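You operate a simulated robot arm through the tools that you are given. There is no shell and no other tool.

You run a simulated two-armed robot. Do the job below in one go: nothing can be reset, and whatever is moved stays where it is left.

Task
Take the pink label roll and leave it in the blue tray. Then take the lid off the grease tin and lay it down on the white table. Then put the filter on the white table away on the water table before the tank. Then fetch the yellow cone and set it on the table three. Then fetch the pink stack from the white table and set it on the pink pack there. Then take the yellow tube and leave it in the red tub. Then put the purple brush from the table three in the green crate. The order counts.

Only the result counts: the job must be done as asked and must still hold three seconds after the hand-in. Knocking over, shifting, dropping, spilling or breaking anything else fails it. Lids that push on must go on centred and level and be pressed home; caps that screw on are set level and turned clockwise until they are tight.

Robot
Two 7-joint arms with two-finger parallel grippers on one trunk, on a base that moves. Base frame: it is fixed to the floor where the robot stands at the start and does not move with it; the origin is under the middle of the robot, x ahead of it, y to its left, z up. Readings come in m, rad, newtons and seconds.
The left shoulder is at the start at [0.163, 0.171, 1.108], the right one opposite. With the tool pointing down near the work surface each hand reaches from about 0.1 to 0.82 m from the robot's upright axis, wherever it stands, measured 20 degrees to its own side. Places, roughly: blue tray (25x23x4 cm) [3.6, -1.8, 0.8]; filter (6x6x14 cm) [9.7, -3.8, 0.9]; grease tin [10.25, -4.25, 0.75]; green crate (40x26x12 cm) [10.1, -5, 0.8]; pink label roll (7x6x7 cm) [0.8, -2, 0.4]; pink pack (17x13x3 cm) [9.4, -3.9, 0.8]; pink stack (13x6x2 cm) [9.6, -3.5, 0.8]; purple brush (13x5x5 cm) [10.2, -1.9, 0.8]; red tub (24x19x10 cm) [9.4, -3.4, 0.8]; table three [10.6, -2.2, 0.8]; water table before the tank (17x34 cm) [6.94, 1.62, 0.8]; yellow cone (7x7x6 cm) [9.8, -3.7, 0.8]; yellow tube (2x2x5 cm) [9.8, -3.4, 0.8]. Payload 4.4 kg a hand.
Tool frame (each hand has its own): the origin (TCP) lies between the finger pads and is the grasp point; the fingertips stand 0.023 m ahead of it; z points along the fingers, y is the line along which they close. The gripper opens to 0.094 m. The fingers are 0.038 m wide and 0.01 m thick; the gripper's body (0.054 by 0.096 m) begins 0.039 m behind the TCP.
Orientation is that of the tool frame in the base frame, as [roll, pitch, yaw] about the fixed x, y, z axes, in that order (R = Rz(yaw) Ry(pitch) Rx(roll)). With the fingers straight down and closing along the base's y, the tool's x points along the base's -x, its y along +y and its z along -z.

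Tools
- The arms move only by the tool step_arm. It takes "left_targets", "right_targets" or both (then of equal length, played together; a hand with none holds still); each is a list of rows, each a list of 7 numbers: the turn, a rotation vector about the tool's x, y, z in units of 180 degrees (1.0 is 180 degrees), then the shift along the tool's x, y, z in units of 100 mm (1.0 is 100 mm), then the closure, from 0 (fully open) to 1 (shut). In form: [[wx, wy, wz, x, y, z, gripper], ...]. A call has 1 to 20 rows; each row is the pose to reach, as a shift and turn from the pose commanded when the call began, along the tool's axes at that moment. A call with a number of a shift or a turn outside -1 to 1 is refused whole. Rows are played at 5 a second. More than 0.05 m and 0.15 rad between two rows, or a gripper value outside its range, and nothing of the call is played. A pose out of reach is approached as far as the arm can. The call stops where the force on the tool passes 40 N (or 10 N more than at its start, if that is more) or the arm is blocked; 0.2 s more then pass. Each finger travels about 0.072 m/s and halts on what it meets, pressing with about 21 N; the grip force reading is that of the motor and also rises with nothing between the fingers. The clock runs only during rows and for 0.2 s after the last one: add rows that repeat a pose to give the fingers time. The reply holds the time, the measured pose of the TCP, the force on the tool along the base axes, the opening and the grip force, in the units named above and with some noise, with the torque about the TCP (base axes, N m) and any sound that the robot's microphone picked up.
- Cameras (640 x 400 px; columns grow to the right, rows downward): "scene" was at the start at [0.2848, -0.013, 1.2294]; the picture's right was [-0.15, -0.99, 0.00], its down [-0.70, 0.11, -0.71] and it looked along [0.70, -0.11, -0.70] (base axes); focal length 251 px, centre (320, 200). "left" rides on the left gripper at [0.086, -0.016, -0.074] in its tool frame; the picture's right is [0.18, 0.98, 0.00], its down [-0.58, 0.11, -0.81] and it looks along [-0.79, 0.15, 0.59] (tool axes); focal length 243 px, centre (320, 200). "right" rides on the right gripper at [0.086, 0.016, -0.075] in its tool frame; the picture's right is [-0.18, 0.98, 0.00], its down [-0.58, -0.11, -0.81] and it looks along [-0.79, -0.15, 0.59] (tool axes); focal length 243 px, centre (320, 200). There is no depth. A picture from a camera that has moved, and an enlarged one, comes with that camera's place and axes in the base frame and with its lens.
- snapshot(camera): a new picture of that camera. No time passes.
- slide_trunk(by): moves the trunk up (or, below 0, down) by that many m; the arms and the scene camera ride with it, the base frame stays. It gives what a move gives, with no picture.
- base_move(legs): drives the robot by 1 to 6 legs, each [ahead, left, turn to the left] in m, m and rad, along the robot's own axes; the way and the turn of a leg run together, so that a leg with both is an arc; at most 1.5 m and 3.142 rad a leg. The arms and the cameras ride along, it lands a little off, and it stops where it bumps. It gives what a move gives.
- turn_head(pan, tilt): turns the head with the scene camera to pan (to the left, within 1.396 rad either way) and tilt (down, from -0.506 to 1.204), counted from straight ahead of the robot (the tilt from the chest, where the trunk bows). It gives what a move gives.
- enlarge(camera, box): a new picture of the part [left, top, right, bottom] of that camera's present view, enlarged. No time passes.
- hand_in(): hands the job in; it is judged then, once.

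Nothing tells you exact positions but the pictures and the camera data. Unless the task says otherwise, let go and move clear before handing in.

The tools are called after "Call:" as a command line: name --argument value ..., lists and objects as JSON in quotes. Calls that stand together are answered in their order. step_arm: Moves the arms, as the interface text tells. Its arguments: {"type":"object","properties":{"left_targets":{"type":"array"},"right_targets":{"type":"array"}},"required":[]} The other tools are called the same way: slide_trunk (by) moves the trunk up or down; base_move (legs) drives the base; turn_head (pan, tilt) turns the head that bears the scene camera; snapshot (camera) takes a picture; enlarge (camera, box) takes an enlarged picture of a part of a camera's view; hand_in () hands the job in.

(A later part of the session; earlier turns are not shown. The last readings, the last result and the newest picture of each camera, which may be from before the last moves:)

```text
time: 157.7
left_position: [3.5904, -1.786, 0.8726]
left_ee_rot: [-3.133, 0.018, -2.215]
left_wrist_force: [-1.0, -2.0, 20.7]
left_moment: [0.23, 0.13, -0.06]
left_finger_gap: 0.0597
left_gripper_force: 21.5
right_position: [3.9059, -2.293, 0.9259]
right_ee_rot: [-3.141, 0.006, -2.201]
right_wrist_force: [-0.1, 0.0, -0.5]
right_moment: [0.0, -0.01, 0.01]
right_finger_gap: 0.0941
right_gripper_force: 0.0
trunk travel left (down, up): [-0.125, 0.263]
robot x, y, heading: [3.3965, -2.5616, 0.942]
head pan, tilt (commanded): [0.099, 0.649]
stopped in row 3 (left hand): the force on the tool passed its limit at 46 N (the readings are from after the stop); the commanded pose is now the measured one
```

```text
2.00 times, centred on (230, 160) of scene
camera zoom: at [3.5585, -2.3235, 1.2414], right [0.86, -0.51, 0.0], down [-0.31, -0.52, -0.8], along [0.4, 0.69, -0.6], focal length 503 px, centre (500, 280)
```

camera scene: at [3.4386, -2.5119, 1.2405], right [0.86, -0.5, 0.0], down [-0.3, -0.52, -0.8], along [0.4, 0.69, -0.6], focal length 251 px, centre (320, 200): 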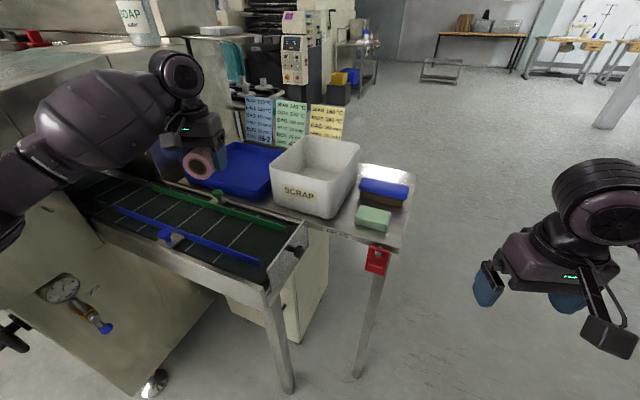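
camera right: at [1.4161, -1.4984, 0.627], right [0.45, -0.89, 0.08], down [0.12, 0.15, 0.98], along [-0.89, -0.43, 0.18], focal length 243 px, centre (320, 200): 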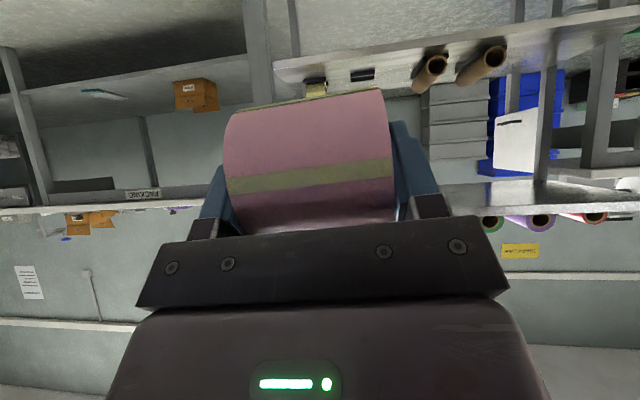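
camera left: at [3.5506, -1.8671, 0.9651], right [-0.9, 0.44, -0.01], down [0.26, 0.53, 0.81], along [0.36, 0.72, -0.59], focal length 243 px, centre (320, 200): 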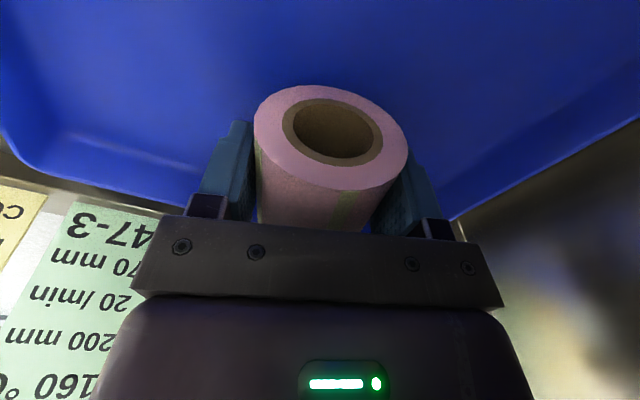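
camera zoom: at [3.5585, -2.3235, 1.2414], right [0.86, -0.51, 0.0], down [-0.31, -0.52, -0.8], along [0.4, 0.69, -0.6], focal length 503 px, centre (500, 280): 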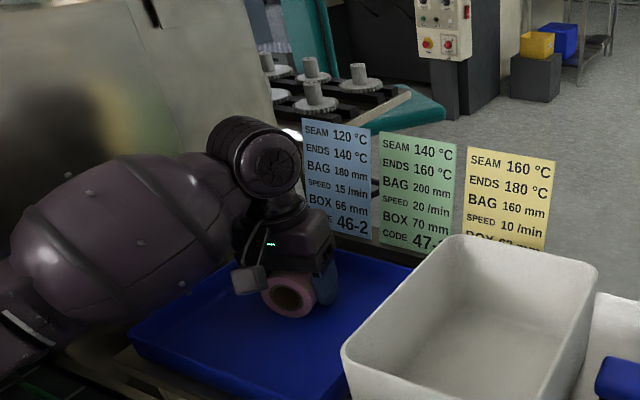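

The roll touches the tray floor (contact at TCP z≈0.873). I relieve the pressure slightly, then open the left gripper.

Call:
step_arm --left_targets '[[0, 0, 0, 0, 0, -0.02, 1], [0, 0, 0, 0, 0, -0.03, 1]]'

Call:
step_arm --left_targets '[[0, 0, 0, 0, 0, 0, 0.6], [0, 0, 0, 0, 0, 0, 0.3], [0, 0, 0, 0, 0, 0, 0.0], [0, 0, 0, 0, 0, 0, 0.0], [0, 0, 0, 0, 0, 0, 0.0]]'

Call:
enlarge --camera "scene" --box '[80, 60, 380, 260]'

Call:
snapshot --camera "left"

```text
time: 158.3
left_position: [3.5904, -1.7862, 0.8715]
left_ee_rot: [-3.136, 0.012, -2.213]
left_wrist_force: [-1.2, 4.7, 15.4]
left_moment: [0.4, -0.01, 0.03]
left_finger_gap: 0.0595
left_gripper_force: 21.3
right_position: [3.9062, -2.2934, 0.926]
right_ee_rot: [-3.141, 0.004, -2.199]
right_wrist_force: [-0.4, 1.1, 0.2]
right_moment: [0.0, -0.04, 0.01]
right_finger_gap: 0.0943
right_gripper_force: 0.1
trunk travel left (down, up): [-0.125, 0.263]
robot x, y, heading: [3.3956, -2.5598, 0.937]
head pan, tilt (commanded): [0.099, 0.649]
```

```text
time: 159.5
left_position: [3.5915, -1.7873, 0.8714]
left_ee_rot: [-3.132, 0.008, -2.215]
left_wrist_force: [-0.4, 0.4, -0.5]
left_moment: [0.01, 0.03, -0.01]
left_finger_gap: 0.0941
left_gripper_force: 0.1
right_position: [3.906, -2.2916, 0.9245]
right_ee_rot: [-3.14, 0.003, -2.197]
right_wrist_force: [0.6, -0.1, 0.4]
right_moment: [-0.01, -0.03, 0.0]
right_finger_gap: 0.0939
right_gripper_force: 0.1
trunk travel left (down, up): [-0.125, 0.263]
robot x, y, heading: [3.3983, -2.5601, 0.941]
head pan, tilt (commanded): [0.099, 0.649]
```

```text
2.00 times, centred on (230, 160) of scene
camera zoom: at [3.5592, -2.3212, 1.2405], right [0.86, -0.51, 0.0], down [-0.31, -0.52, -0.8], along [0.4, 0.69, -0.6], focal length 503 px, centre (500, 280)
```

zoom: 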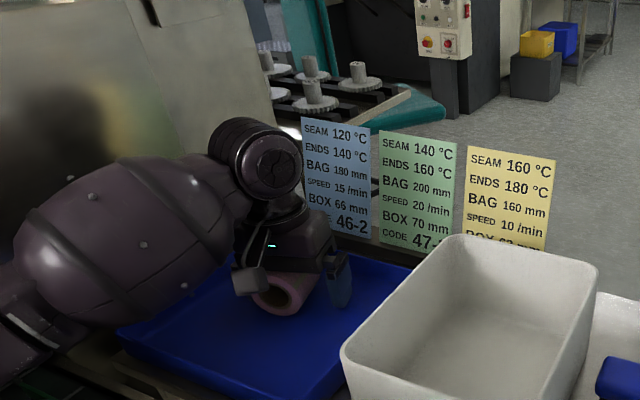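

```text
taken
camera left: at [3.5513, -1.8663, 0.944], right [-0.9, 0.44, -0.01], down [0.25, 0.53, 0.81], along [0.36, 0.72, -0.59], focal length 243 px, centre (320, 200)
```

left: 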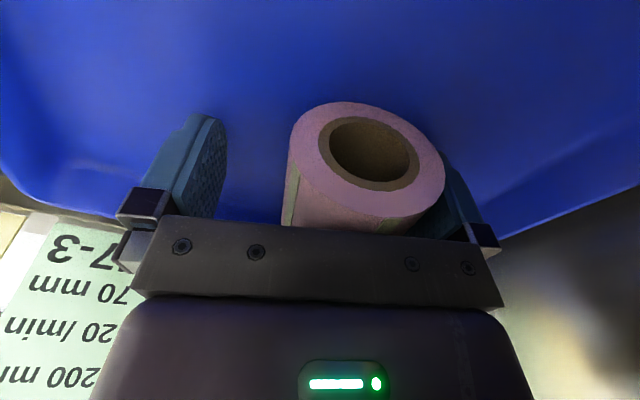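

The roll is released and lies in the tray. I raise the open hand straight up and check.

Call:
step_arm --left_targets '[[0, 0, 0, 0, 0, -0.15, 0], [0, 0, 0, 0, 0, -0.35, 0], [0, 0, 0, 0, 0, -0.6, 0], [0, 0, 0, 0, 0, -0.85, 0], [0, 0, 0, 0, 0, -1.0, 0], [0, 0, 0, 0, 0, -1.0, 0]]'

Call:
enlarge --camera "scene" --box '[80, 60, 380, 260]'

Call:
snapshot --camera "left"

```text
time: 160.9
left_position: [3.5883, -1.7874, 0.9717]
left_ee_rot: [-3.131, 0.007, -2.216]
left_wrist_force: [-0.8, -0.1, -0.7]
left_moment: [-0.01, 0.03, -0.01]
left_finger_gap: 0.0938
left_gripper_force: 0.2
right_position: [3.9061, -2.2919, 0.9244]
right_ee_rot: [3.142, 0.001, -2.198]
right_wrist_force: [-0.2, 0.1, 0.6]
right_moment: [-0.01, -0.02, 0.01]
right_finger_gap: 0.0942
right_gripper_force: 0.0
trunk travel left (down, up): [-0.125, 0.263]
robot x, y, heading: [3.3957, -2.5576, 0.939]
head pan, tilt (commanded): [0.099, 0.649]
```

```text
2.00 times, centred on (230, 160) of scene
camera zoom: at [3.5593, -2.3211, 1.2404], right [0.86, -0.51, 0.0], down [-0.31, -0.52, -0.8], along [0.4, 0.69, -0.6], focal length 503 px, centre (500, 280)
```

zoom: 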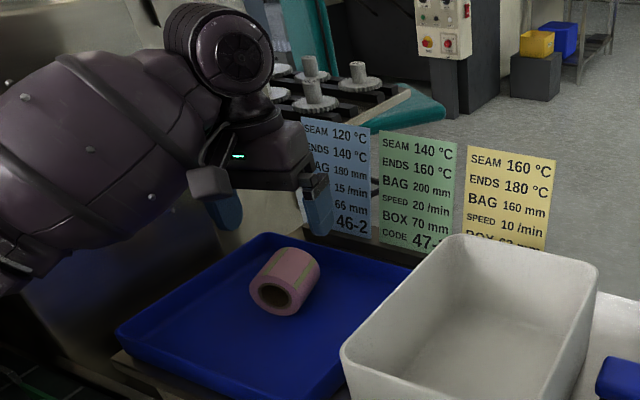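

```text
taken
camera left: at [3.549, -1.8678, 1.046], right [-0.9, 0.44, -0.01], down [0.25, 0.53, 0.81], along [0.36, 0.72, -0.59], focal length 243 px, centre (320, 200)
```

left: 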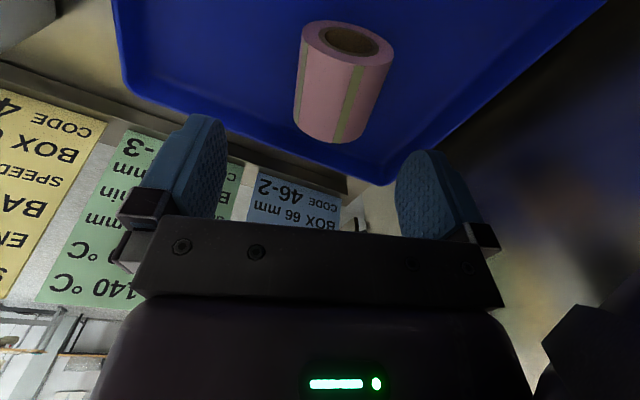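

The pink roll is lying in the blue tray. I back straight off, then pose both arms forward and narrow for passing the gap between the table and the pillar.

Call:
base_move --legs '[[-0.65, 0, 0]]'

Call:
turn_head --pan 0.0 --tilt 0.55

Call:
snapshot --camera "scene"

```text
time: 164.4
left_position: [3.197, -2.303, 0.9725]
left_ee_rot: [-3.134, 0.01, -2.183]
left_wrist_force: [0.4, -1.6, 0.4]
left_moment: [-0.04, -0.04, 0.01]
left_finger_gap: 0.0943
left_gripper_force: 0.1
right_position: [3.5303, -2.7952, 0.9252]
right_ee_rot: [3.142, 0.002, -2.167]
right_wrist_force: [0.5, -0.1, 0.0]
right_moment: [-0.03, -0.04, 0.0]
right_finger_gap: 0.0939
right_gripper_force: 0.2
trunk travel left (down, up): [-0.125, 0.263]
robot x, y, heading: [3.0293, -3.0796, 0.973]
head pan, tilt (commanded): [0.099, 0.649]
```

```text
time: 165.1
left_position: [3.1963, -2.3025, 0.9717]
left_ee_rot: [-3.133, 0.012, -2.184]
left_wrist_force: [-0.3, 0.3, 0.0]
left_moment: [0.02, 0.0, 0.01]
left_finger_gap: 0.094
left_gripper_force: 0.1
right_position: [3.5311, -2.7971, 0.9244]
right_ee_rot: [-3.141, 0.003, -2.165]
right_wrist_force: [0.2, 0.4, -0.7]
right_moment: [0.02, 0.01, -0.01]
right_finger_gap: 0.094
right_gripper_force: 0.1
trunk travel left (down, up): [-0.125, 0.263]
robot x, y, heading: [3.0293, -3.0841, 0.973]
head pan, tilt (commanded): [0.0, 0.55]
```

```text
taken
camera scene: at [3.1939, -2.8387, 1.2493], right [0.83, -0.56, 0.0], down [-0.29, -0.43, -0.85], along [0.48, 0.7, -0.52], focal length 251 px, centre (320, 200)
```

scene: 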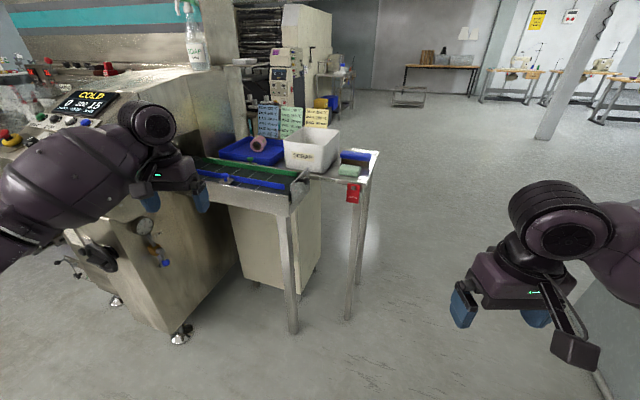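

Call:
step_arm --right_targets '[[0, 0, 0, -0.3, 0.1, 0, 0], [0, 0, 0, -0.6, 0.2, 0, 0], [0, 0, 0, -0.9, 0.3, 0, 0], [0, 0, 0, -1.0, 0.4, 0, 0]]' --left_targets '[[0, 0, 0, 0, -0.2, 0, 0], [0, 0, 0, 0, -0.4, 0, 0], [0, 0, 0, 0, -0.6, 0, 0], [0, 0, 0, 0, -0.75, 0, 0]]'

Call:
step_arm --right_targets '[[0, 0, 0, -0.3, 0.1, 0, 0], [0, 0, 0, -0.6, 0.2, 0, 0], [0, 0, 0, -0.9, 0.3, 0, 0], [0, 0, 0, -1.0, 0.4, 0, 0]]' --left_targets '[[0, 0, 0, 0, -0.2, 0, 0], [0, 0, 0, 0, -0.4, 0, 0], [0, 0, 0, 0, -0.6, 0, 0], [0, 0, 0, 0, -0.75, 0, 0]]'

Call:
turn_head --pan -0.5 --tilt 0.5

Call:
snapshot --camera "scene"

```text
time: 166.1
left_position: [3.2607, -2.3453, 0.9724]
left_ee_rot: [-3.133, 0.011, -2.182]
left_wrist_force: [-0.6, 0.4, 0.4]
left_moment: [-0.03, 0.02, 0.0]
left_finger_gap: 0.0938
left_gripper_force: 0.1
right_position: [3.5553, -2.6916, 0.9262]
right_ee_rot: [-3.14, 0.002, -2.166]
right_wrist_force: [0.5, 0.1, 0.2]
right_moment: [0.0, -0.02, 0.01]
right_finger_gap: 0.094
right_gripper_force: 0.1
trunk travel left (down, up): [-0.125, 0.263]
robot x, y, heading: [3.0287, -3.0806, 0.977]
head pan, tilt (commanded): [0.0, 0.55]
```

```text
time: 167.1
left_position: [3.321, -2.3886, 0.9734]
left_ee_rot: [-3.133, 0.011, -2.183]
left_wrist_force: [-0.5, -0.9, -0.8]
left_moment: [0.03, 0.0, 0.03]
left_finger_gap: 0.0943
left_gripper_force: 0.0
right_position: [3.5763, -2.5853, 0.9262]
right_ee_rot: [-3.14, 0.001, -2.166]
right_wrist_force: [-0.2, -1.2, 0.1]
right_moment: [0.03, 0.03, 0.01]
right_finger_gap: 0.0939
right_gripper_force: 0.0
trunk travel left (down, up): [-0.125, 0.263]
robot x, y, heading: [3.0305, -3.0773, 0.975]
head pan, tilt (commanded): [0.0, 0.55]
```

```text
time: 168.1
left_position: [3.3204, -2.3889, 0.9731]
left_ee_rot: [-3.132, 0.01, -2.184]
left_wrist_force: [-0.3, -0.2, -0.5]
left_moment: [0.0, -0.01, 0.0]
left_finger_gap: 0.094
left_gripper_force: 0.1
right_position: [3.5751, -2.5846, 0.9261]
right_ee_rot: [-3.141, 0.0, -2.165]
right_wrist_force: [0.3, -0.5, 0.6]
right_moment: [-0.01, -0.02, -0.01]
right_finger_gap: 0.094
right_gripper_force: 0.0
trunk travel left (down, up): [-0.125, 0.263]
robot x, y, heading: [3.0231, -3.0814, 0.973]
head pan, tilt (commanded): [-0.499, 0.499]
```

```text
taken
camera scene: at [3.2244, -2.8713, 1.2539], right [0.46, -0.89, 0.0], down [-0.43, -0.22, -0.88], along [0.78, 0.4, -0.48], focal length 251 px, centre (320, 200)
```

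scene: 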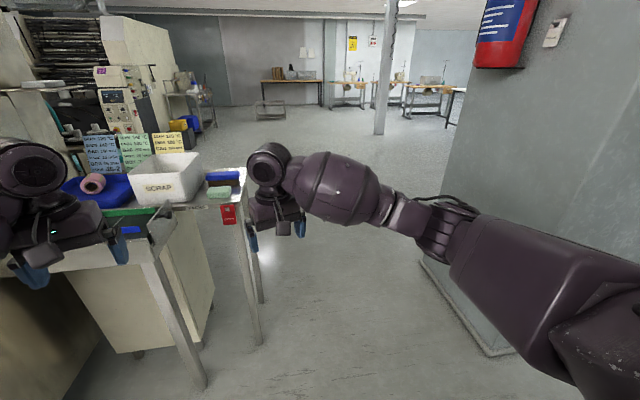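

I turn to align with the gap, centre myself, and look before driving through.

Call:
base_move --legs '[[0, 0, -0.33], [0, -0.32, 0]]'

Call:
turn_head --pan 0.0 --tilt 0.5

Call:
snapshot --camera "scene"

```text
time: 172.5
left_position: [3.7175, -2.7723, 0.9747]
left_ee_rot: [-3.133, 0.009, -2.505]
left_wrist_force: [-0.4, -0.6, -0.3]
left_moment: [0.0, -0.03, -0.02]
left_finger_gap: 0.0939
left_gripper_force: 0.1
right_position: [3.8995, -3.0389, 0.9268]
right_ee_rot: [3.141, 0.001, -2.486]
right_wrist_force: [-0.3, -0.1, -0.4]
right_moment: [0.03, 0.0, -0.01]
right_finger_gap: 0.0939
right_gripper_force: 0.1
trunk travel left (down, up): [-0.125, 0.263]
robot x, y, heading: [3.2229, -3.3345, 0.652]
head pan, tilt (commanded): [-0.499, 0.499]
```

```text
time: 173.4
left_position: [3.7171, -2.7722, 0.9744]
left_ee_rot: [-3.132, 0.011, -2.504]
left_wrist_force: [-0.2, 0.0, -0.5]
left_moment: [0.02, -0.02, 0.0]
left_finger_gap: 0.0939
left_gripper_force: 0.0
right_position: [3.8992, -3.038, 0.9265]
right_ee_rot: [-3.141, 0.002, -2.486]
right_wrist_force: [-0.1, 0.1, -0.4]
right_moment: [-0.03, 0.04, 0.01]
right_finger_gap: 0.094
right_gripper_force: 0.0
trunk travel left (down, up): [-0.125, 0.263]
robot x, y, heading: [3.2266, -3.3378, 0.658]
head pan, tilt (commanded): [0.0, 0.499]
```

```text
taken
camera scene: at [3.4577, -3.1584, 1.2539], right [0.61, -0.79, 0.0], down [-0.38, -0.29, -0.88], along [0.7, 0.53, -0.48], focal length 251 px, centre (320, 200)
```

scene: 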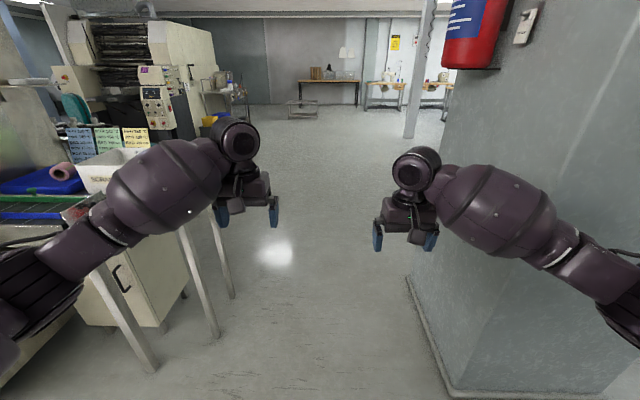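

The gap is about 1.1 m wide. I raise the trunk so that the elbows pass above the table items, then drive through slightly left of centre.

Call:
slide_trunk --by 0.2

Call:
base_move --legs '[[0, 0.02, 0], [0.7, 0, 0]]'

Call:
snapshot --camera "scene"

```text
time: 175.6
left_position: [3.7183, -2.7711, 1.1723]
left_ee_rot: [-3.135, 0.009, -2.503]
left_wrist_force: [0.1, -0.1, -0.2]
left_moment: [-0.01, -0.03, -0.01]
left_finger_gap: 0.0941
left_gripper_force: 0.0
right_position: [3.8993, -3.0386, 1.1253]
right_ee_rot: [-3.141, 0.002, -2.486]
right_wrist_force: [0.5, -0.3, 0.3]
right_moment: [0.02, -0.01, -0.03]
right_finger_gap: 0.0941
right_gripper_force: 0.0
trunk travel left (down, up): [-0.325, 0.063]
robot x, y, heading: [3.2232, -3.3388, 0.656]
head pan, tilt (commanded): [0.0, 0.499]
```

```text
time: 179.9
left_position: [4.2611, -2.3186, 1.1727]
left_ee_rot: [-3.133, 0.012, -2.495]
left_wrist_force: [0.2, 0.1, 0.6]
left_moment: [-0.01, 0.01, -0.01]
left_finger_gap: 0.0941
left_gripper_force: 0.0
right_position: [4.4446, -2.5838, 1.1254]
right_ee_rot: [3.139, 0.002, -2.477]
right_wrist_force: [-0.5, 0.4, 0.7]
right_moment: [0.0, 0.01, 0.0]
right_finger_gap: 0.094
right_gripper_force: 0.2
trunk travel left (down, up): [-0.325, 0.063]
robot x, y, heading: [3.7678, -2.8895, 0.662]
head pan, tilt (commanded): [0.0, 0.499]
```

```text
taken
camera scene: at [3.8908, -2.7959, 1.4733], right [0.62, -0.79, 0.0], down [-0.38, -0.29, -0.88], along [0.69, 0.54, -0.48], focal length 251 px, centre (320, 200)
```

scene: 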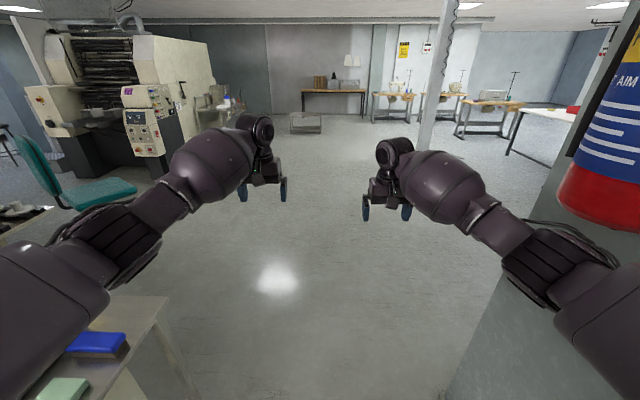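

The fire extinguisher on the pillar is near my right elbow. I look right to check its clearance.

Call:
turn_head --pan -0.9 --tilt 0.4

Call:
snapshot --camera "scene"

Call:
turn_head --pan 0.9 --tilt 0.6

Call:
snapshot --camera "scene"

```text
time: 181.1
left_position: [4.262, -2.3182, 1.1738]
left_ee_rot: [-3.133, 0.011, -2.494]
left_wrist_force: [-0.9, -0.4, 0.1]
left_moment: [-0.02, 0.0, 0.01]
left_finger_gap: 0.094
left_gripper_force: 0.0
right_position: [4.4442, -2.5826, 1.1249]
right_ee_rot: [3.141, 0.003, -2.476]
right_wrist_force: [-0.6, 0.2, -0.7]
right_moment: [0.02, -0.02, 0.0]
right_finger_gap: 0.0941
right_gripper_force: 0.0
trunk travel left (down, up): [-0.325, 0.063]
robot x, y, heading: [3.7709, -2.8875, 0.669]
head pan, tilt (commanded): [-0.901, 0.4]
```

```text
taken
camera scene: at [3.9088, -2.874, 1.4825], right [-0.23, -0.97, 0.0], down [-0.38, 0.09, -0.92], along [0.9, -0.22, -0.39], focal length 251 px, centre (320, 200)
```

scene: 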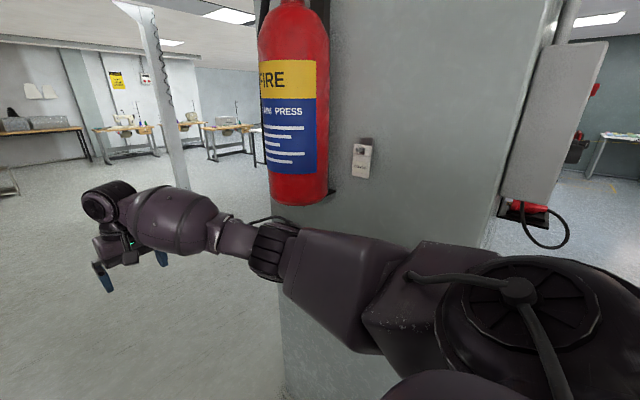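

```text
time: 182.9
left_position: [4.2606, -2.3181, 1.1745]
left_ee_rot: [-3.135, 0.012, -2.495]
left_wrist_force: [0.2, -0.8, -0.2]
left_moment: [-0.01, 0.0, 0.02]
left_finger_gap: 0.0941
left_gripper_force: 0.0
right_position: [4.4456, -2.5821, 1.1255]
right_ee_rot: [-3.14, 0.003, -2.476]
right_wrist_force: [-0.6, -0.5, -0.1]
right_moment: [0.01, 0.02, -0.03]
right_finger_gap: 0.094
right_gripper_force: 0.1
trunk travel left (down, up): [-0.325, 0.063]
robot x, y, heading: [3.7708, -2.8852, 0.664]
head pan, tilt (commanded): [0.901, 0.6]
```

```text
taken
camera scene: at [3.8195, -2.7638, 1.4643], right [1.0, -0.01, 0.0], down [0.0, -0.56, -0.83], along [0.01, 0.83, -0.56], focal length 251 px, centre (320, 200)
```

scene: 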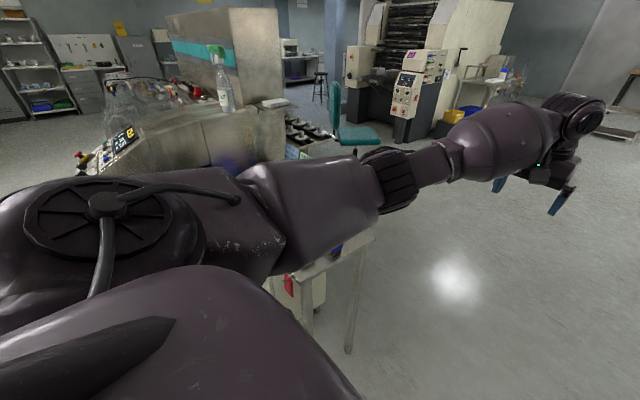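

The extinguisher's bottom is around z≈1.28, close above my right elbow. I lower the trunk 0.1 m for clearance and continue through the gap.

Call:
slide_trunk --by -0.1

Call:
base_move --legs '[[0.7, 0.01, -0.01], [0.7, 0, 0]]'

Call:
turn_head --pan -0.7 --tilt 0.3

Call:
snapshot --camera "scene"

Call:
turn_head --pan 1.0 --tilt 0.4

Call:
snapshot --camera "scene"

```text
time: 184.3
left_position: [4.2603, -2.3184, 1.0761]
left_ee_rot: [-3.135, 0.013, -2.495]
left_wrist_force: [-0.7, -0.4, -0.1]
left_moment: [0.01, 0.0, 0.02]
left_finger_gap: 0.0942
left_gripper_force: 0.1
right_position: [4.4445, -2.5844, 1.0288]
right_ee_rot: [-3.141, 0.005, -2.476]
right_wrist_force: [-0.3, -0.4, -0.5]
right_moment: [0.0, -0.01, -0.03]
right_finger_gap: 0.0941
right_gripper_force: 0.0
trunk travel left (down, up): [-0.225, 0.163]
robot x, y, heading: [3.7732, -2.8877, 0.663]
head pan, tilt (commanded): [0.901, 0.6]
```

```text
time: 191.6
left_position: [5.3982, -1.4867, 1.0748]
left_ee_rot: [-3.133, 0.01, -2.527]
left_wrist_force: [0.1, 0.3, -0.6]
left_moment: [-0.01, 0.02, -0.01]
left_finger_gap: 0.0939
left_gripper_force: 0.1
right_position: [5.5717, -1.759, 1.0251]
right_ee_rot: [3.141, 0.001, -2.511]
right_wrist_force: [-0.3, -0.4, -0.1]
right_moment: [0.01, 0.01, -0.02]
right_finger_gap: 0.0941
right_gripper_force: 0.0
trunk travel left (down, up): [-0.225, 0.163]
robot x, y, heading: [4.8901, -2.0383, 0.633]
head pan, tilt (commanded): [0.901, 0.6]
```

```text
time: 193.2
left_position: [5.3988, -1.4881, 1.0743]
left_ee_rot: [-3.13, 0.01, -2.528]
left_wrist_force: [1.1, 0.6, 0.4]
left_moment: [0.01, -0.02, 0.01]
left_finger_gap: 0.0941
left_gripper_force: 0.0
right_position: [5.5719, -1.7587, 1.0255]
right_ee_rot: [-3.141, 0.001, -2.512]
right_wrist_force: [-0.1, 0.0, 0.0]
right_moment: [-0.01, 0.0, 0.0]
right_finger_gap: 0.0941
right_gripper_force: 0.0
trunk travel left (down, up): [-0.225, 0.163]
robot x, y, heading: [4.8883, -2.0411, 0.629]
head pan, tilt (commanded): [-0.7, 0.3]
```

```text
taken
camera scene: at [5.07, -1.9837, 1.3865], right [-0.07, -1.0, 0.0], down [-0.3, 0.02, -0.96], along [0.95, -0.07, -0.3], focal length 251 px, centre (320, 200)
```

scene: 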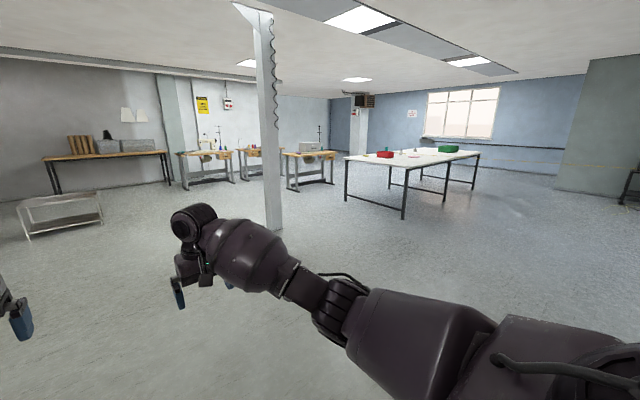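

```text
time: 195.0
left_position: [5.3984, -1.4883, 1.0731]
left_ee_rot: [-3.133, 0.012, -2.529]
left_wrist_force: [0.8, -0.4, 0.2]
left_moment: [0.0, -0.01, 0.02]
left_finger_gap: 0.0943
left_gripper_force: 0.1
right_position: [5.5721, -1.7593, 1.0245]
right_ee_rot: [-3.141, 0.003, -2.511]
right_wrist_force: [1.1, 0.4, -1.3]
right_moment: [0.05, 0.02, 0.0]
right_finger_gap: 0.0938
right_gripper_force: 0.1
trunk travel left (down, up): [-0.225, 0.163]
robot x, y, heading: [4.8875, -2.0389, 0.629]
head pan, tilt (commanded): [1.0, 0.4]
```

```text
taken
camera scene: at [4.9717, -1.8846, 1.3773], right [1.0, 0.06, 0.0], down [0.02, -0.39, -0.92], along [-0.05, 0.92, -0.39], focal length 251 px, centre (320, 200)
```

scene: 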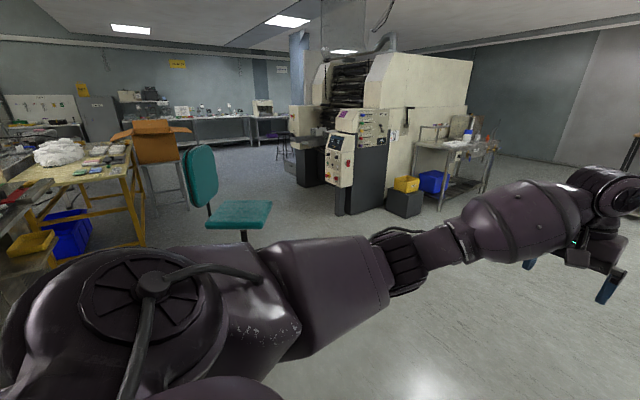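

I'm through. Ahead-right is the long white table (red and green bins on it), three wooden tables behind it (the third is at [10.6, -2.2]), and a steel post near [8.15, -1.56]. I drive toward the white table's near end.

Call:
base_move --legs '[[0, 0, -0.875], [1.4, 0, 0], [1.4, 0, 0]]'

Call:
turn_head --pan 0.0 --tilt 0.4

Call:
snapshot --camera "scene"

```text
time: 210.9
left_position: [8.4011, -2.7207, 1.0734]
left_ee_rot: [-3.134, 0.011, 2.885]
left_wrist_force: [0.6, -0.3, 0.1]
left_moment: [0.01, -0.02, 0.02]
left_finger_gap: 0.0941
left_gripper_force: 0.0
right_position: [8.3056, -3.0294, 1.0259]
right_ee_rot: [-3.141, 0.001, 2.903]
right_wrist_force: [-0.1, 0.4, 0.1]
right_moment: [0.01, 0.0, -0.05]
right_finger_gap: 0.0939
right_gripper_force: 0.0
trunk travel left (down, up): [-0.225, 0.163]
robot x, y, heading: [7.6511, -2.6881, -0.239]
head pan, tilt (commanded): [1.0, 0.4]
```

```text
time: 212.2
left_position: [8.401, -2.7217, 1.074]
left_ee_rot: [-3.134, 0.01, 2.885]
left_wrist_force: [0.5, 0.8, -0.2]
left_moment: [-0.02, 0.04, 0.0]
left_finger_gap: 0.094
left_gripper_force: 0.0
right_position: [8.306, -3.0284, 1.0261]
right_ee_rot: [3.141, 0.001, 2.903]
right_wrist_force: [0.2, 0.5, -0.2]
right_moment: [0.01, 0.02, 0.0]
right_finger_gap: 0.094
right_gripper_force: 0.0
trunk travel left (down, up): [-0.225, 0.163]
robot x, y, heading: [7.651, -2.6889, -0.24]
head pan, tilt (commanded): [0.0, 0.4]
```

```text
taken
camera scene: at [7.8458, -2.7368, 1.3773], right [-0.24, -0.97, 0.0], down [-0.38, 0.09, -0.92], along [0.89, -0.22, -0.39], focal length 251 px, centre (320, 200)
```

scene: 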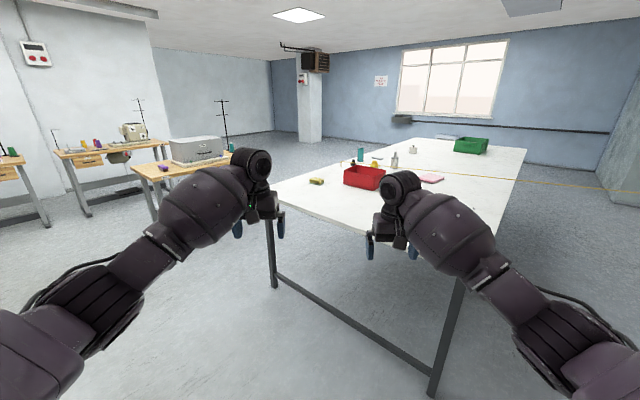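

Call:
enlarge --camera "scene" --box '[270, 120, 540, 240]'

Call:
enlarge --camera "scene" --box '[0, 80, 250, 240]'

```text
2.37 times, centred on (405, 180) of scene
camera zoom: at [7.8458, -2.7368, 1.3773], right [-0.24, -0.97, 0.0], down [-0.38, 0.09, -0.92], along [0.89, -0.22, -0.39], focal length 596 px, centre (118, 247)
```

zoom: 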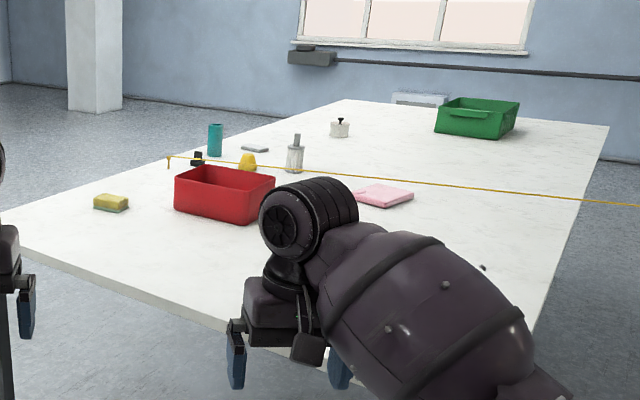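

```text
2.50 times, centred on (125, 160) of scene
camera zoom: at [7.8458, -2.7368, 1.3773], right [-0.24, -0.97, 0.0], down [-0.38, 0.09, -0.92], along [0.89, -0.22, -0.39], focal length 628 px, centre (808, 300)
```

zoom: 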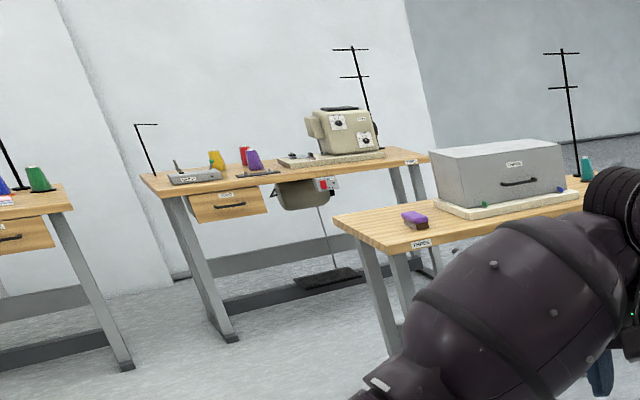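

I see the white table with the red tub, cone, filter, grease tin, pink pack and green crate; also table three with the purple brush. A thin yellow line crosses the view – I need to know whether it's a rope in the air.

Call:
enlarge --camera "scene" --box '[320, 120, 440, 200]'

Call:
turn_head --pan -0.7 --tilt 0.3

Call:
snapshot --camera "scene"

```text
5.00 times, centred on (380, 160) of scene
camera zoom: at [7.8458, -2.7368, 1.3773], right [-0.24, -0.97, 0.0], down [-0.38, 0.09, -0.92], along [0.89, -0.22, -0.39], focal length 1257 px, centre (20, 400)
```

zoom: 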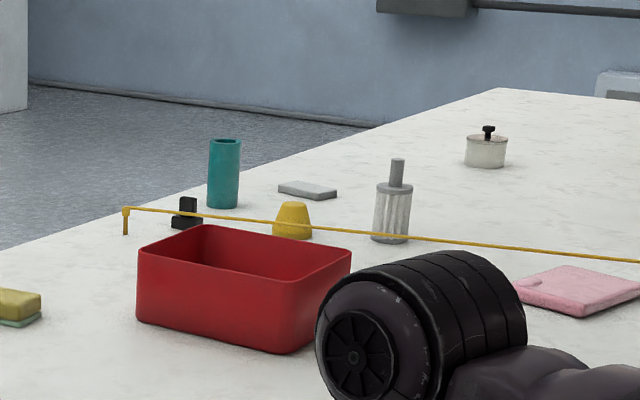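

```text
time: 213.2
left_position: [8.4008, -2.7213, 1.0737]
left_ee_rot: [-3.133, 0.009, 2.885]
left_wrist_force: [0.6, 0.5, -1.1]
left_moment: [0.03, -0.01, 0.04]
left_finger_gap: 0.0943
left_gripper_force: 0.0
right_position: [8.3067, -3.0289, 1.0259]
right_ee_rot: [-3.141, 0.002, 2.902]
right_wrist_force: [0.1, 0.2, -0.3]
right_moment: [0.01, 0.02, 0.0]
right_finger_gap: 0.0938
right_gripper_force: 0.1
trunk travel left (down, up): [-0.225, 0.163]
robot x, y, heading: [7.6502, -2.6888, -0.249]
head pan, tilt (commanded): [-0.7, 0.3]
```

```text
taken
camera scene: at [7.8109, -2.7902, 1.3865], right [-0.81, -0.59, 0.0], down [-0.17, 0.24, -0.96], along [0.56, -0.77, -0.3], focal length 251 px, centre (320, 200)
```

scene: 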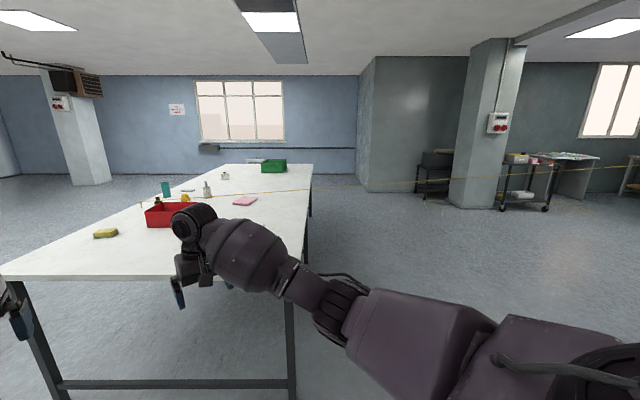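

The yellow line seems to start at the small yellow tube on the table. I drive to the aisle entrance between the white table and table three to see all items properly.

Call:
base_move --legs '[[0, 0, 0.57], [1.0, 0, 0], [0.8, 0, 0], [0, 0, -1.2]]'

Call:
turn_head --pan -0.4 --tilt 0.5

Call:
snapshot --camera "scene"

Call:
turn_head --pan 0.6 --tilt 0.5

Call:
snapshot --camera "scene"

```text
time: 226.8
left_position: [9.9237, -2.5879, 1.0748]
left_ee_rot: [-3.136, 0.009, 2.241]
left_wrist_force: [-0.3, -0.5, 0.4]
left_moment: [0.0, 0.0, -0.02]
left_finger_gap: 0.094
left_gripper_force: 0.2
right_position: [9.6641, -2.7761, 1.0255]
right_ee_rot: [-3.141, 0.002, 2.26]
right_wrist_force: [-0.7, -0.1, -0.1]
right_moment: [-0.01, -0.03, 0.0]
right_finger_gap: 0.0941
right_gripper_force: 0.0
trunk travel left (down, up): [-0.225, 0.163]
robot x, y, heading: [9.3432, -2.1111, -0.882]
head pan, tilt (commanded): [-0.7, 0.3]
```

```text
time: 227.6
left_position: [9.9243, -2.5868, 1.0734]
left_ee_rot: [-3.133, 0.011, 2.246]
left_wrist_force: [-0.5, 0.3, 0.1]
left_moment: [0.0, 0.02, -0.02]
left_finger_gap: 0.094
left_gripper_force: 0.1
right_position: [9.6641, -2.7771, 1.0275]
right_ee_rot: [-3.142, 0.001, 2.261]
right_wrist_force: [-1.1, -0.4, 0.5]
right_moment: [-0.01, 0.0, -0.04]
right_finger_gap: 0.0939
right_gripper_force: 0.1
trunk travel left (down, up): [-0.225, 0.163]
robot x, y, heading: [9.3421, -2.1094, -0.883]
head pan, tilt (commanded): [-0.4, 0.499]
```

```text
taken
camera scene: at [9.4374, -2.2833, 1.3682], right [-0.96, -0.28, 0.0], down [-0.14, 0.46, -0.88], along [0.25, -0.84, -0.48], focal length 251 px, centre (320, 200)
```

scene: 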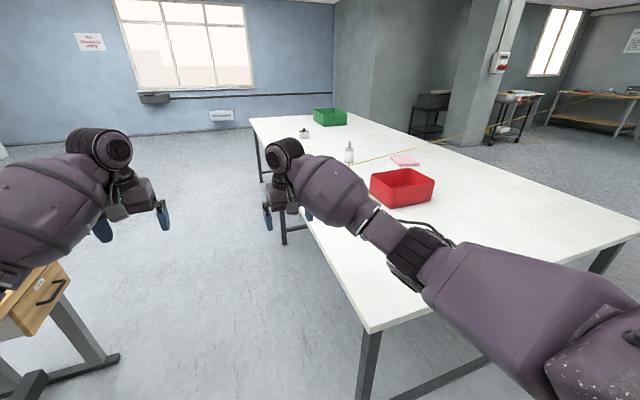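

```text
time: 228.9
left_position: [9.9238, -2.5876, 1.0746]
left_ee_rot: [-3.135, 0.01, 2.243]
left_wrist_force: [0.8, 0.3, 0.2]
left_moment: [0.06, 0.01, -0.03]
left_finger_gap: 0.0939
left_gripper_force: 0.0
right_position: [9.6636, -2.7754, 1.0259]
right_ee_rot: [3.141, 0.002, 2.259]
right_wrist_force: [-0.3, 0.2, -0.3]
right_moment: [0.01, -0.03, 0.01]
right_finger_gap: 0.0939
right_gripper_force: 0.1
trunk travel left (down, up): [-0.225, 0.163]
robot x, y, heading: [9.3389, -2.1075, -0.881]
head pan, tilt (commanded): [0.6, 0.499]
```

```text
taken
camera scene: at [9.499, -2.2215, 1.3681], right [-0.28, -0.96, 0.0], down [-0.46, 0.13, -0.88], along [0.84, -0.25, -0.48], focal length 251 px, centre (320, 200)
```

scene: 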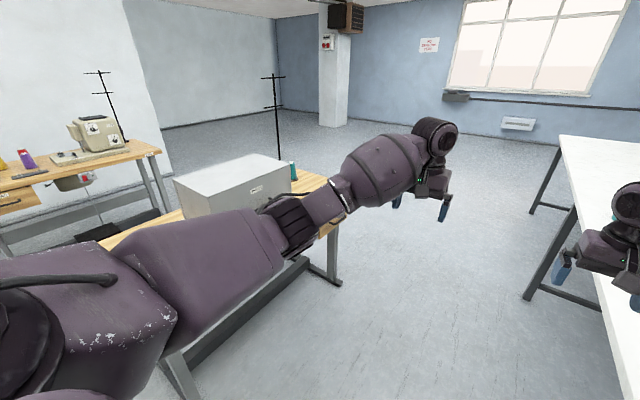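

Table three ends at about s≈8.6, beyond which the aisle opens up. I raise the trunk fully so the arms clear everything, straighten up and drive down the aisle.

Call:
slide_trunk --by 0.16

Call:
base_move --legs '[[0, 0.12, -0.046], [0.6, 0, 0]]'

Call:
turn_head --pan 0.0 --tilt 0.7

Call:
snapshot --camera "scene"

```text
time: 230.7
left_position: [9.9235, -2.5881, 1.2337]
left_ee_rot: [-3.134, 0.011, 2.244]
left_wrist_force: [0.3, -0.4, -0.4]
left_moment: [0.02, -0.06, -0.02]
left_finger_gap: 0.0938
left_gripper_force: 0.1
right_position: [9.6635, -2.7753, 1.1842]
right_ee_rot: [-3.14, 0.002, 2.261]
right_wrist_force: [1.0, 0.4, -0.2]
right_moment: [0.03, 0.02, -0.01]
right_finger_gap: 0.0938
right_gripper_force: 0.1
trunk travel left (down, up): [-0.385, 0.003]
robot x, y, heading: [9.3393, -2.1146, -0.88]
head pan, tilt (commanded): [0.6, 0.499]
```

```text
time: 235.5
left_position: [10.3542, -3.0442, 1.233]
left_ee_rot: [-3.133, 0.008, 2.183]
left_wrist_force: [-1.0, -1.1, -0.4]
left_moment: [0.0, -0.03, -0.03]
left_finger_gap: 0.094
left_gripper_force: 0.1
right_position: [10.0828, -3.2168, 1.1857]
right_ee_rot: [-3.141, 0.002, 2.201]
right_wrist_force: [0.2, 0.1, 0.4]
right_moment: [0.03, -0.01, 0.02]
right_finger_gap: 0.0941
right_gripper_force: 0.0
trunk travel left (down, up): [-0.385, 0.003]
robot x, y, heading: [9.8041, -2.5343, -0.946]
head pan, tilt (commanded): [0.6, 0.499]
```

```text
time: 236.5
left_position: [10.3525, -3.0438, 1.2345]
left_ee_rot: [-3.134, 0.009, 2.182]
left_wrist_force: [0.1, -1.0, 0.5]
left_moment: [0.03, 0.02, 0.01]
left_finger_gap: 0.0938
left_gripper_force: 0.0
right_position: [10.0835, -3.2173, 1.1853]
right_ee_rot: [3.141, 0.001, 2.2]
right_wrist_force: [0.5, -0.5, 0.0]
right_moment: [0.02, -0.01, 0.0]
right_finger_gap: 0.0941
right_gripper_force: 0.1
trunk travel left (down, up): [-0.385, 0.003]
robot x, y, heading: [9.7982, -2.5362, -0.943]
head pan, tilt (commanded): [0.0, 0.7]
```

```text
taken
camera scene: at [9.8857, -2.6507, 1.5151], right [-0.81, -0.59, 0.0], down [-0.38, 0.52, -0.77], along [0.45, -0.62, -0.64], focal length 251 px, centre (320, 200)
```

scene: 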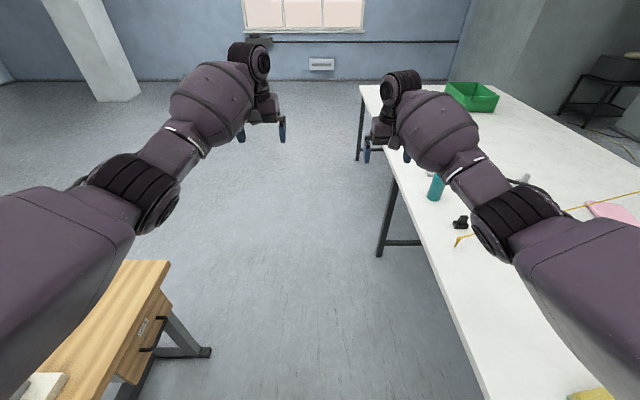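

The aisle is clear. I drive 1.15 m further and then turn to face the white table.

Call:
base_move --legs '[[1.2, 0, 0.01]]'

Call:
turn_head --pan -1.2 --tilt 0.7

Call:
snapshot --camera "scene"

```text
time: 242.8
left_position: [11.0879, -4.0462, 1.2337]
left_ee_rot: [-3.134, 0.01, 2.187]
left_wrist_force: [0.5, -0.6, 0.1]
left_moment: [0.02, 0.03, -0.02]
left_finger_gap: 0.0938
left_gripper_force: 0.1
right_position: [10.8186, -4.2205, 1.1863]
right_ee_rot: [-3.141, 0.001, 2.206]
right_wrist_force: [-0.8, 0.0, -0.2]
right_moment: [-0.01, 0.0, 0.0]
right_finger_gap: 0.0939
right_gripper_force: 0.0
trunk travel left (down, up): [-0.385, 0.003]
robot x, y, heading: [10.5352, -3.5389, -0.94]
head pan, tilt (commanded): [0.0, 0.7]
```

```text
time: 244.2
left_position: [11.0889, -4.047, 1.2333]
left_ee_rot: [-3.133, 0.01, 2.189]
left_wrist_force: [0.0, 0.1, 0.0]
left_moment: [0.01, 0.03, 0.0]
left_finger_gap: 0.0941
left_gripper_force: 0.0
right_position: [10.8184, -4.2221, 1.1856]
right_ee_rot: [-3.141, 0.002, 2.207]
right_wrist_force: [-0.5, 0.2, 0.5]
right_moment: [0.02, 0.02, -0.01]
right_finger_gap: 0.0942
right_gripper_force: 0.0
trunk travel left (down, up): [-0.385, 0.003]
robot x, y, heading: [10.5345, -3.5409, -0.94]
head pan, tilt (commanded): [-1.201, 0.7]
```

```text
taken
camera scene: at [10.5232, -3.6589, 1.5151], right [-0.84, 0.54, 0.0], down [0.35, 0.54, -0.76], along [-0.41, -0.64, -0.64], focal length 251 px, centre (320, 200)
```

scene: 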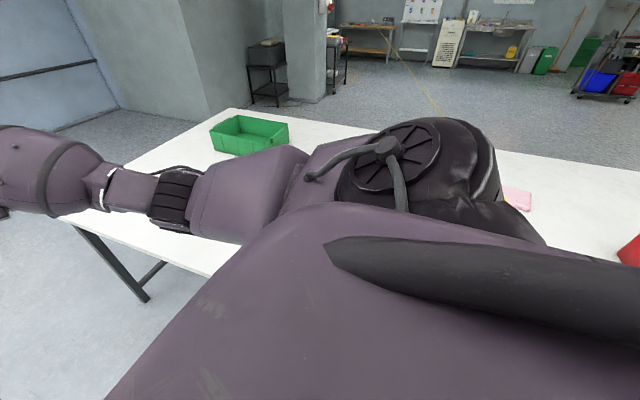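

I move away from the table a little and turn to face it.

Call:
base_move --legs '[[0, 0.2, 0], [0, 0, -1.55]]'

Call:
turn_head --pan 0.0 --tilt 0.75

Call:
snapshot --camera "scene"

Call:
turn_head --pan -0.6 --tilt 0.75

Call:
snapshot --camera "scene"

```text
time: 250.4
left_position: [10.2035, -3.9817, 1.2351]
left_ee_rot: [-3.135, 0.011, 0.638]
left_wrist_force: [-0.3, 0.6, 0.0]
left_moment: [-0.01, 0.02, -0.03]
left_finger_gap: 0.094
left_gripper_force: 0.0
right_position: [10.0244, -3.7149, 1.1858]
right_ee_rot: [-3.142, 0.002, 0.652]
right_wrist_force: [-0.3, -0.4, 0.1]
right_moment: [0.01, -0.01, 0.01]
right_finger_gap: 0.0941
right_gripper_force: 0.1
trunk travel left (down, up): [-0.385, 0.003]
robot x, y, heading: [10.6997, -3.4191, -2.491]
head pan, tilt (commanded): [-1.201, 0.7]
```

```text
time: 251.8
left_position: [10.204, -3.981, 1.2339]
left_ee_rot: [-3.135, 0.01, 0.634]
left_wrist_force: [-0.5, -1.1, 0.0]
left_moment: [0.0, 0.02, 0.01]
left_finger_gap: 0.094
left_gripper_force: 0.0
right_position: [10.0245, -3.7157, 1.1855]
right_ee_rot: [-3.141, 0.0, 0.653]
right_wrist_force: [0.1, 0.4, -1.1]
right_moment: [0.0, -0.02, 0.02]
right_finger_gap: 0.0939
right_gripper_force: 0.0
trunk travel left (down, up): [-0.385, 0.003]
robot x, y, heading: [10.6986, -3.4208, -2.492]
head pan, tilt (commanded): [0.0, 0.75]
```

```text
taken
camera scene: at [10.5884, -3.5046, 1.5109], right [-0.61, 0.8, 0.0], down [0.54, 0.41, -0.73], along [-0.58, -0.44, -0.68], focal length 251 px, centre (320, 200)
```

scene: 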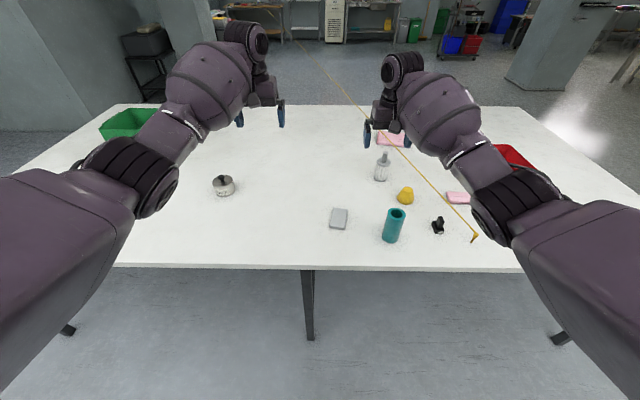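

```text
time: 252.8
left_position: [10.2021, -3.9819, 1.2352]
left_ee_rot: [-3.133, 0.011, 0.637]
left_wrist_force: [0.4, 0.2, -0.8]
left_moment: [-0.03, 0.02, -0.02]
left_finger_gap: 0.0942
left_gripper_force: 0.0
right_position: [10.0243, -3.7158, 1.1863]
right_ee_rot: [-3.141, 0.003, 0.653]
right_wrist_force: [-0.2, 0.4, -0.5]
right_moment: [0.0, 0.01, -0.01]
right_finger_gap: 0.0939
right_gripper_force: 0.1
trunk travel left (down, up): [-0.385, 0.003]
robot x, y, heading: [10.6978, -3.4215, -2.492]
head pan, tilt (commanded): [-0.6, 0.75]
```

```text
taken
camera scene: at [10.5716, -3.4588, 1.5109], right [-0.05, 1.0, 0.0], down [0.68, 0.04, -0.73], along [-0.73, -0.04, -0.68], focal length 251 px, centre (320, 200)
```

scene: 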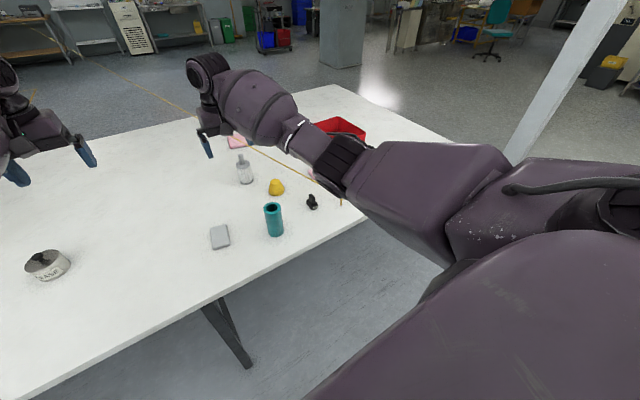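

Call:
turn_head --pan -0.3 --tilt 0.7

Call:
enlarge --camera "scene" --box '[330, 120, 470, 220]'

Call:
enlarge --camera "scene" --box '[160, 0, 480, 200]'

Call:
enlarge --camera "scene" --box '[100, 130, 260, 250]'

```text
time: 253.6
left_position: [10.2044, -3.9822, 1.2344]
left_ee_rot: [-3.133, 0.01, 0.636]
left_wrist_force: [-0.4, 1.2, 0.1]
left_moment: [-0.01, 0.0, 0.0]
left_finger_gap: 0.094
left_gripper_force: 0.1
right_position: [10.0233, -3.7152, 1.1857]
right_ee_rot: [3.141, 0.002, 0.654]
right_wrist_force: [0.4, -0.2, 0.5]
right_moment: [-0.05, 0.01, -0.02]
right_finger_gap: 0.0939
right_gripper_force: 0.0
trunk travel left (down, up): [-0.385, 0.003]
robot x, y, heading: [10.6999, -3.4179, -2.489]
head pan, tilt (commanded): [-0.3, 0.7]
```

```text
4.00 times, centred on (400, 170) of scene
camera zoom: at [10.5746, -3.4836, 1.5151], right [-0.34, 0.94, 0.0], down [0.61, 0.22, -0.76], along [-0.72, -0.26, -0.64], focal length 1005 px, centre (0, 320)
```

zoom: 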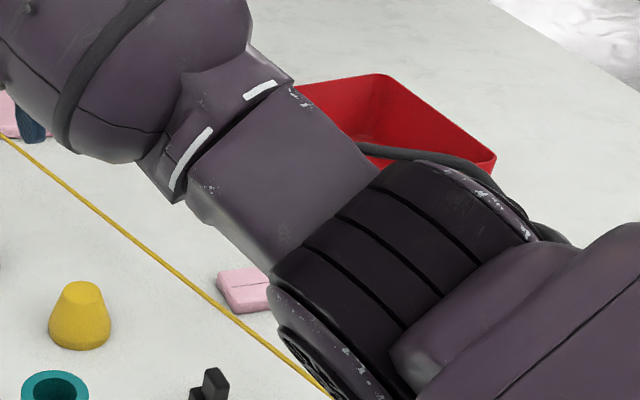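

```text
2.00 times, centred on (320, 100) of scene
camera zoom: at [10.5746, -3.4836, 1.5151], right [-0.34, 0.94, 0.0], down [0.61, 0.22, -0.76], along [-0.72, -0.26, -0.64], focal length 503 px, centre (320, 400)
```

zoom: 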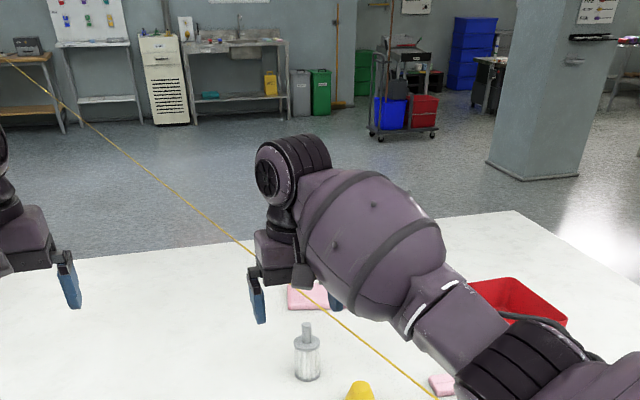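

```text
3.33 times, centred on (180, 190) of scene
camera zoom: at [10.5746, -3.4836, 1.5151], right [-0.34, 0.94, 0.0], down [0.61, 0.22, -0.76], along [-0.72, -0.26, -0.64], focal length 838 px, centre (787, 233)
```

zoom: 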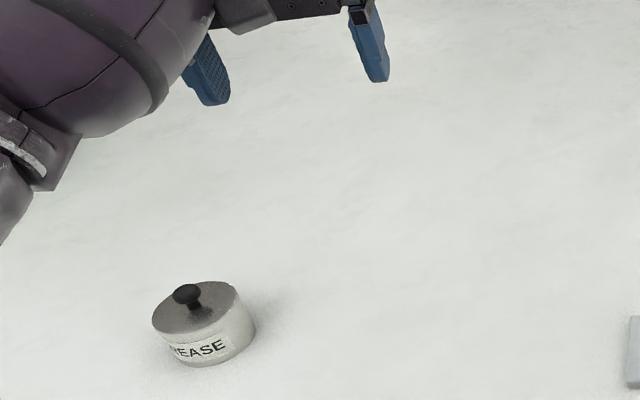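

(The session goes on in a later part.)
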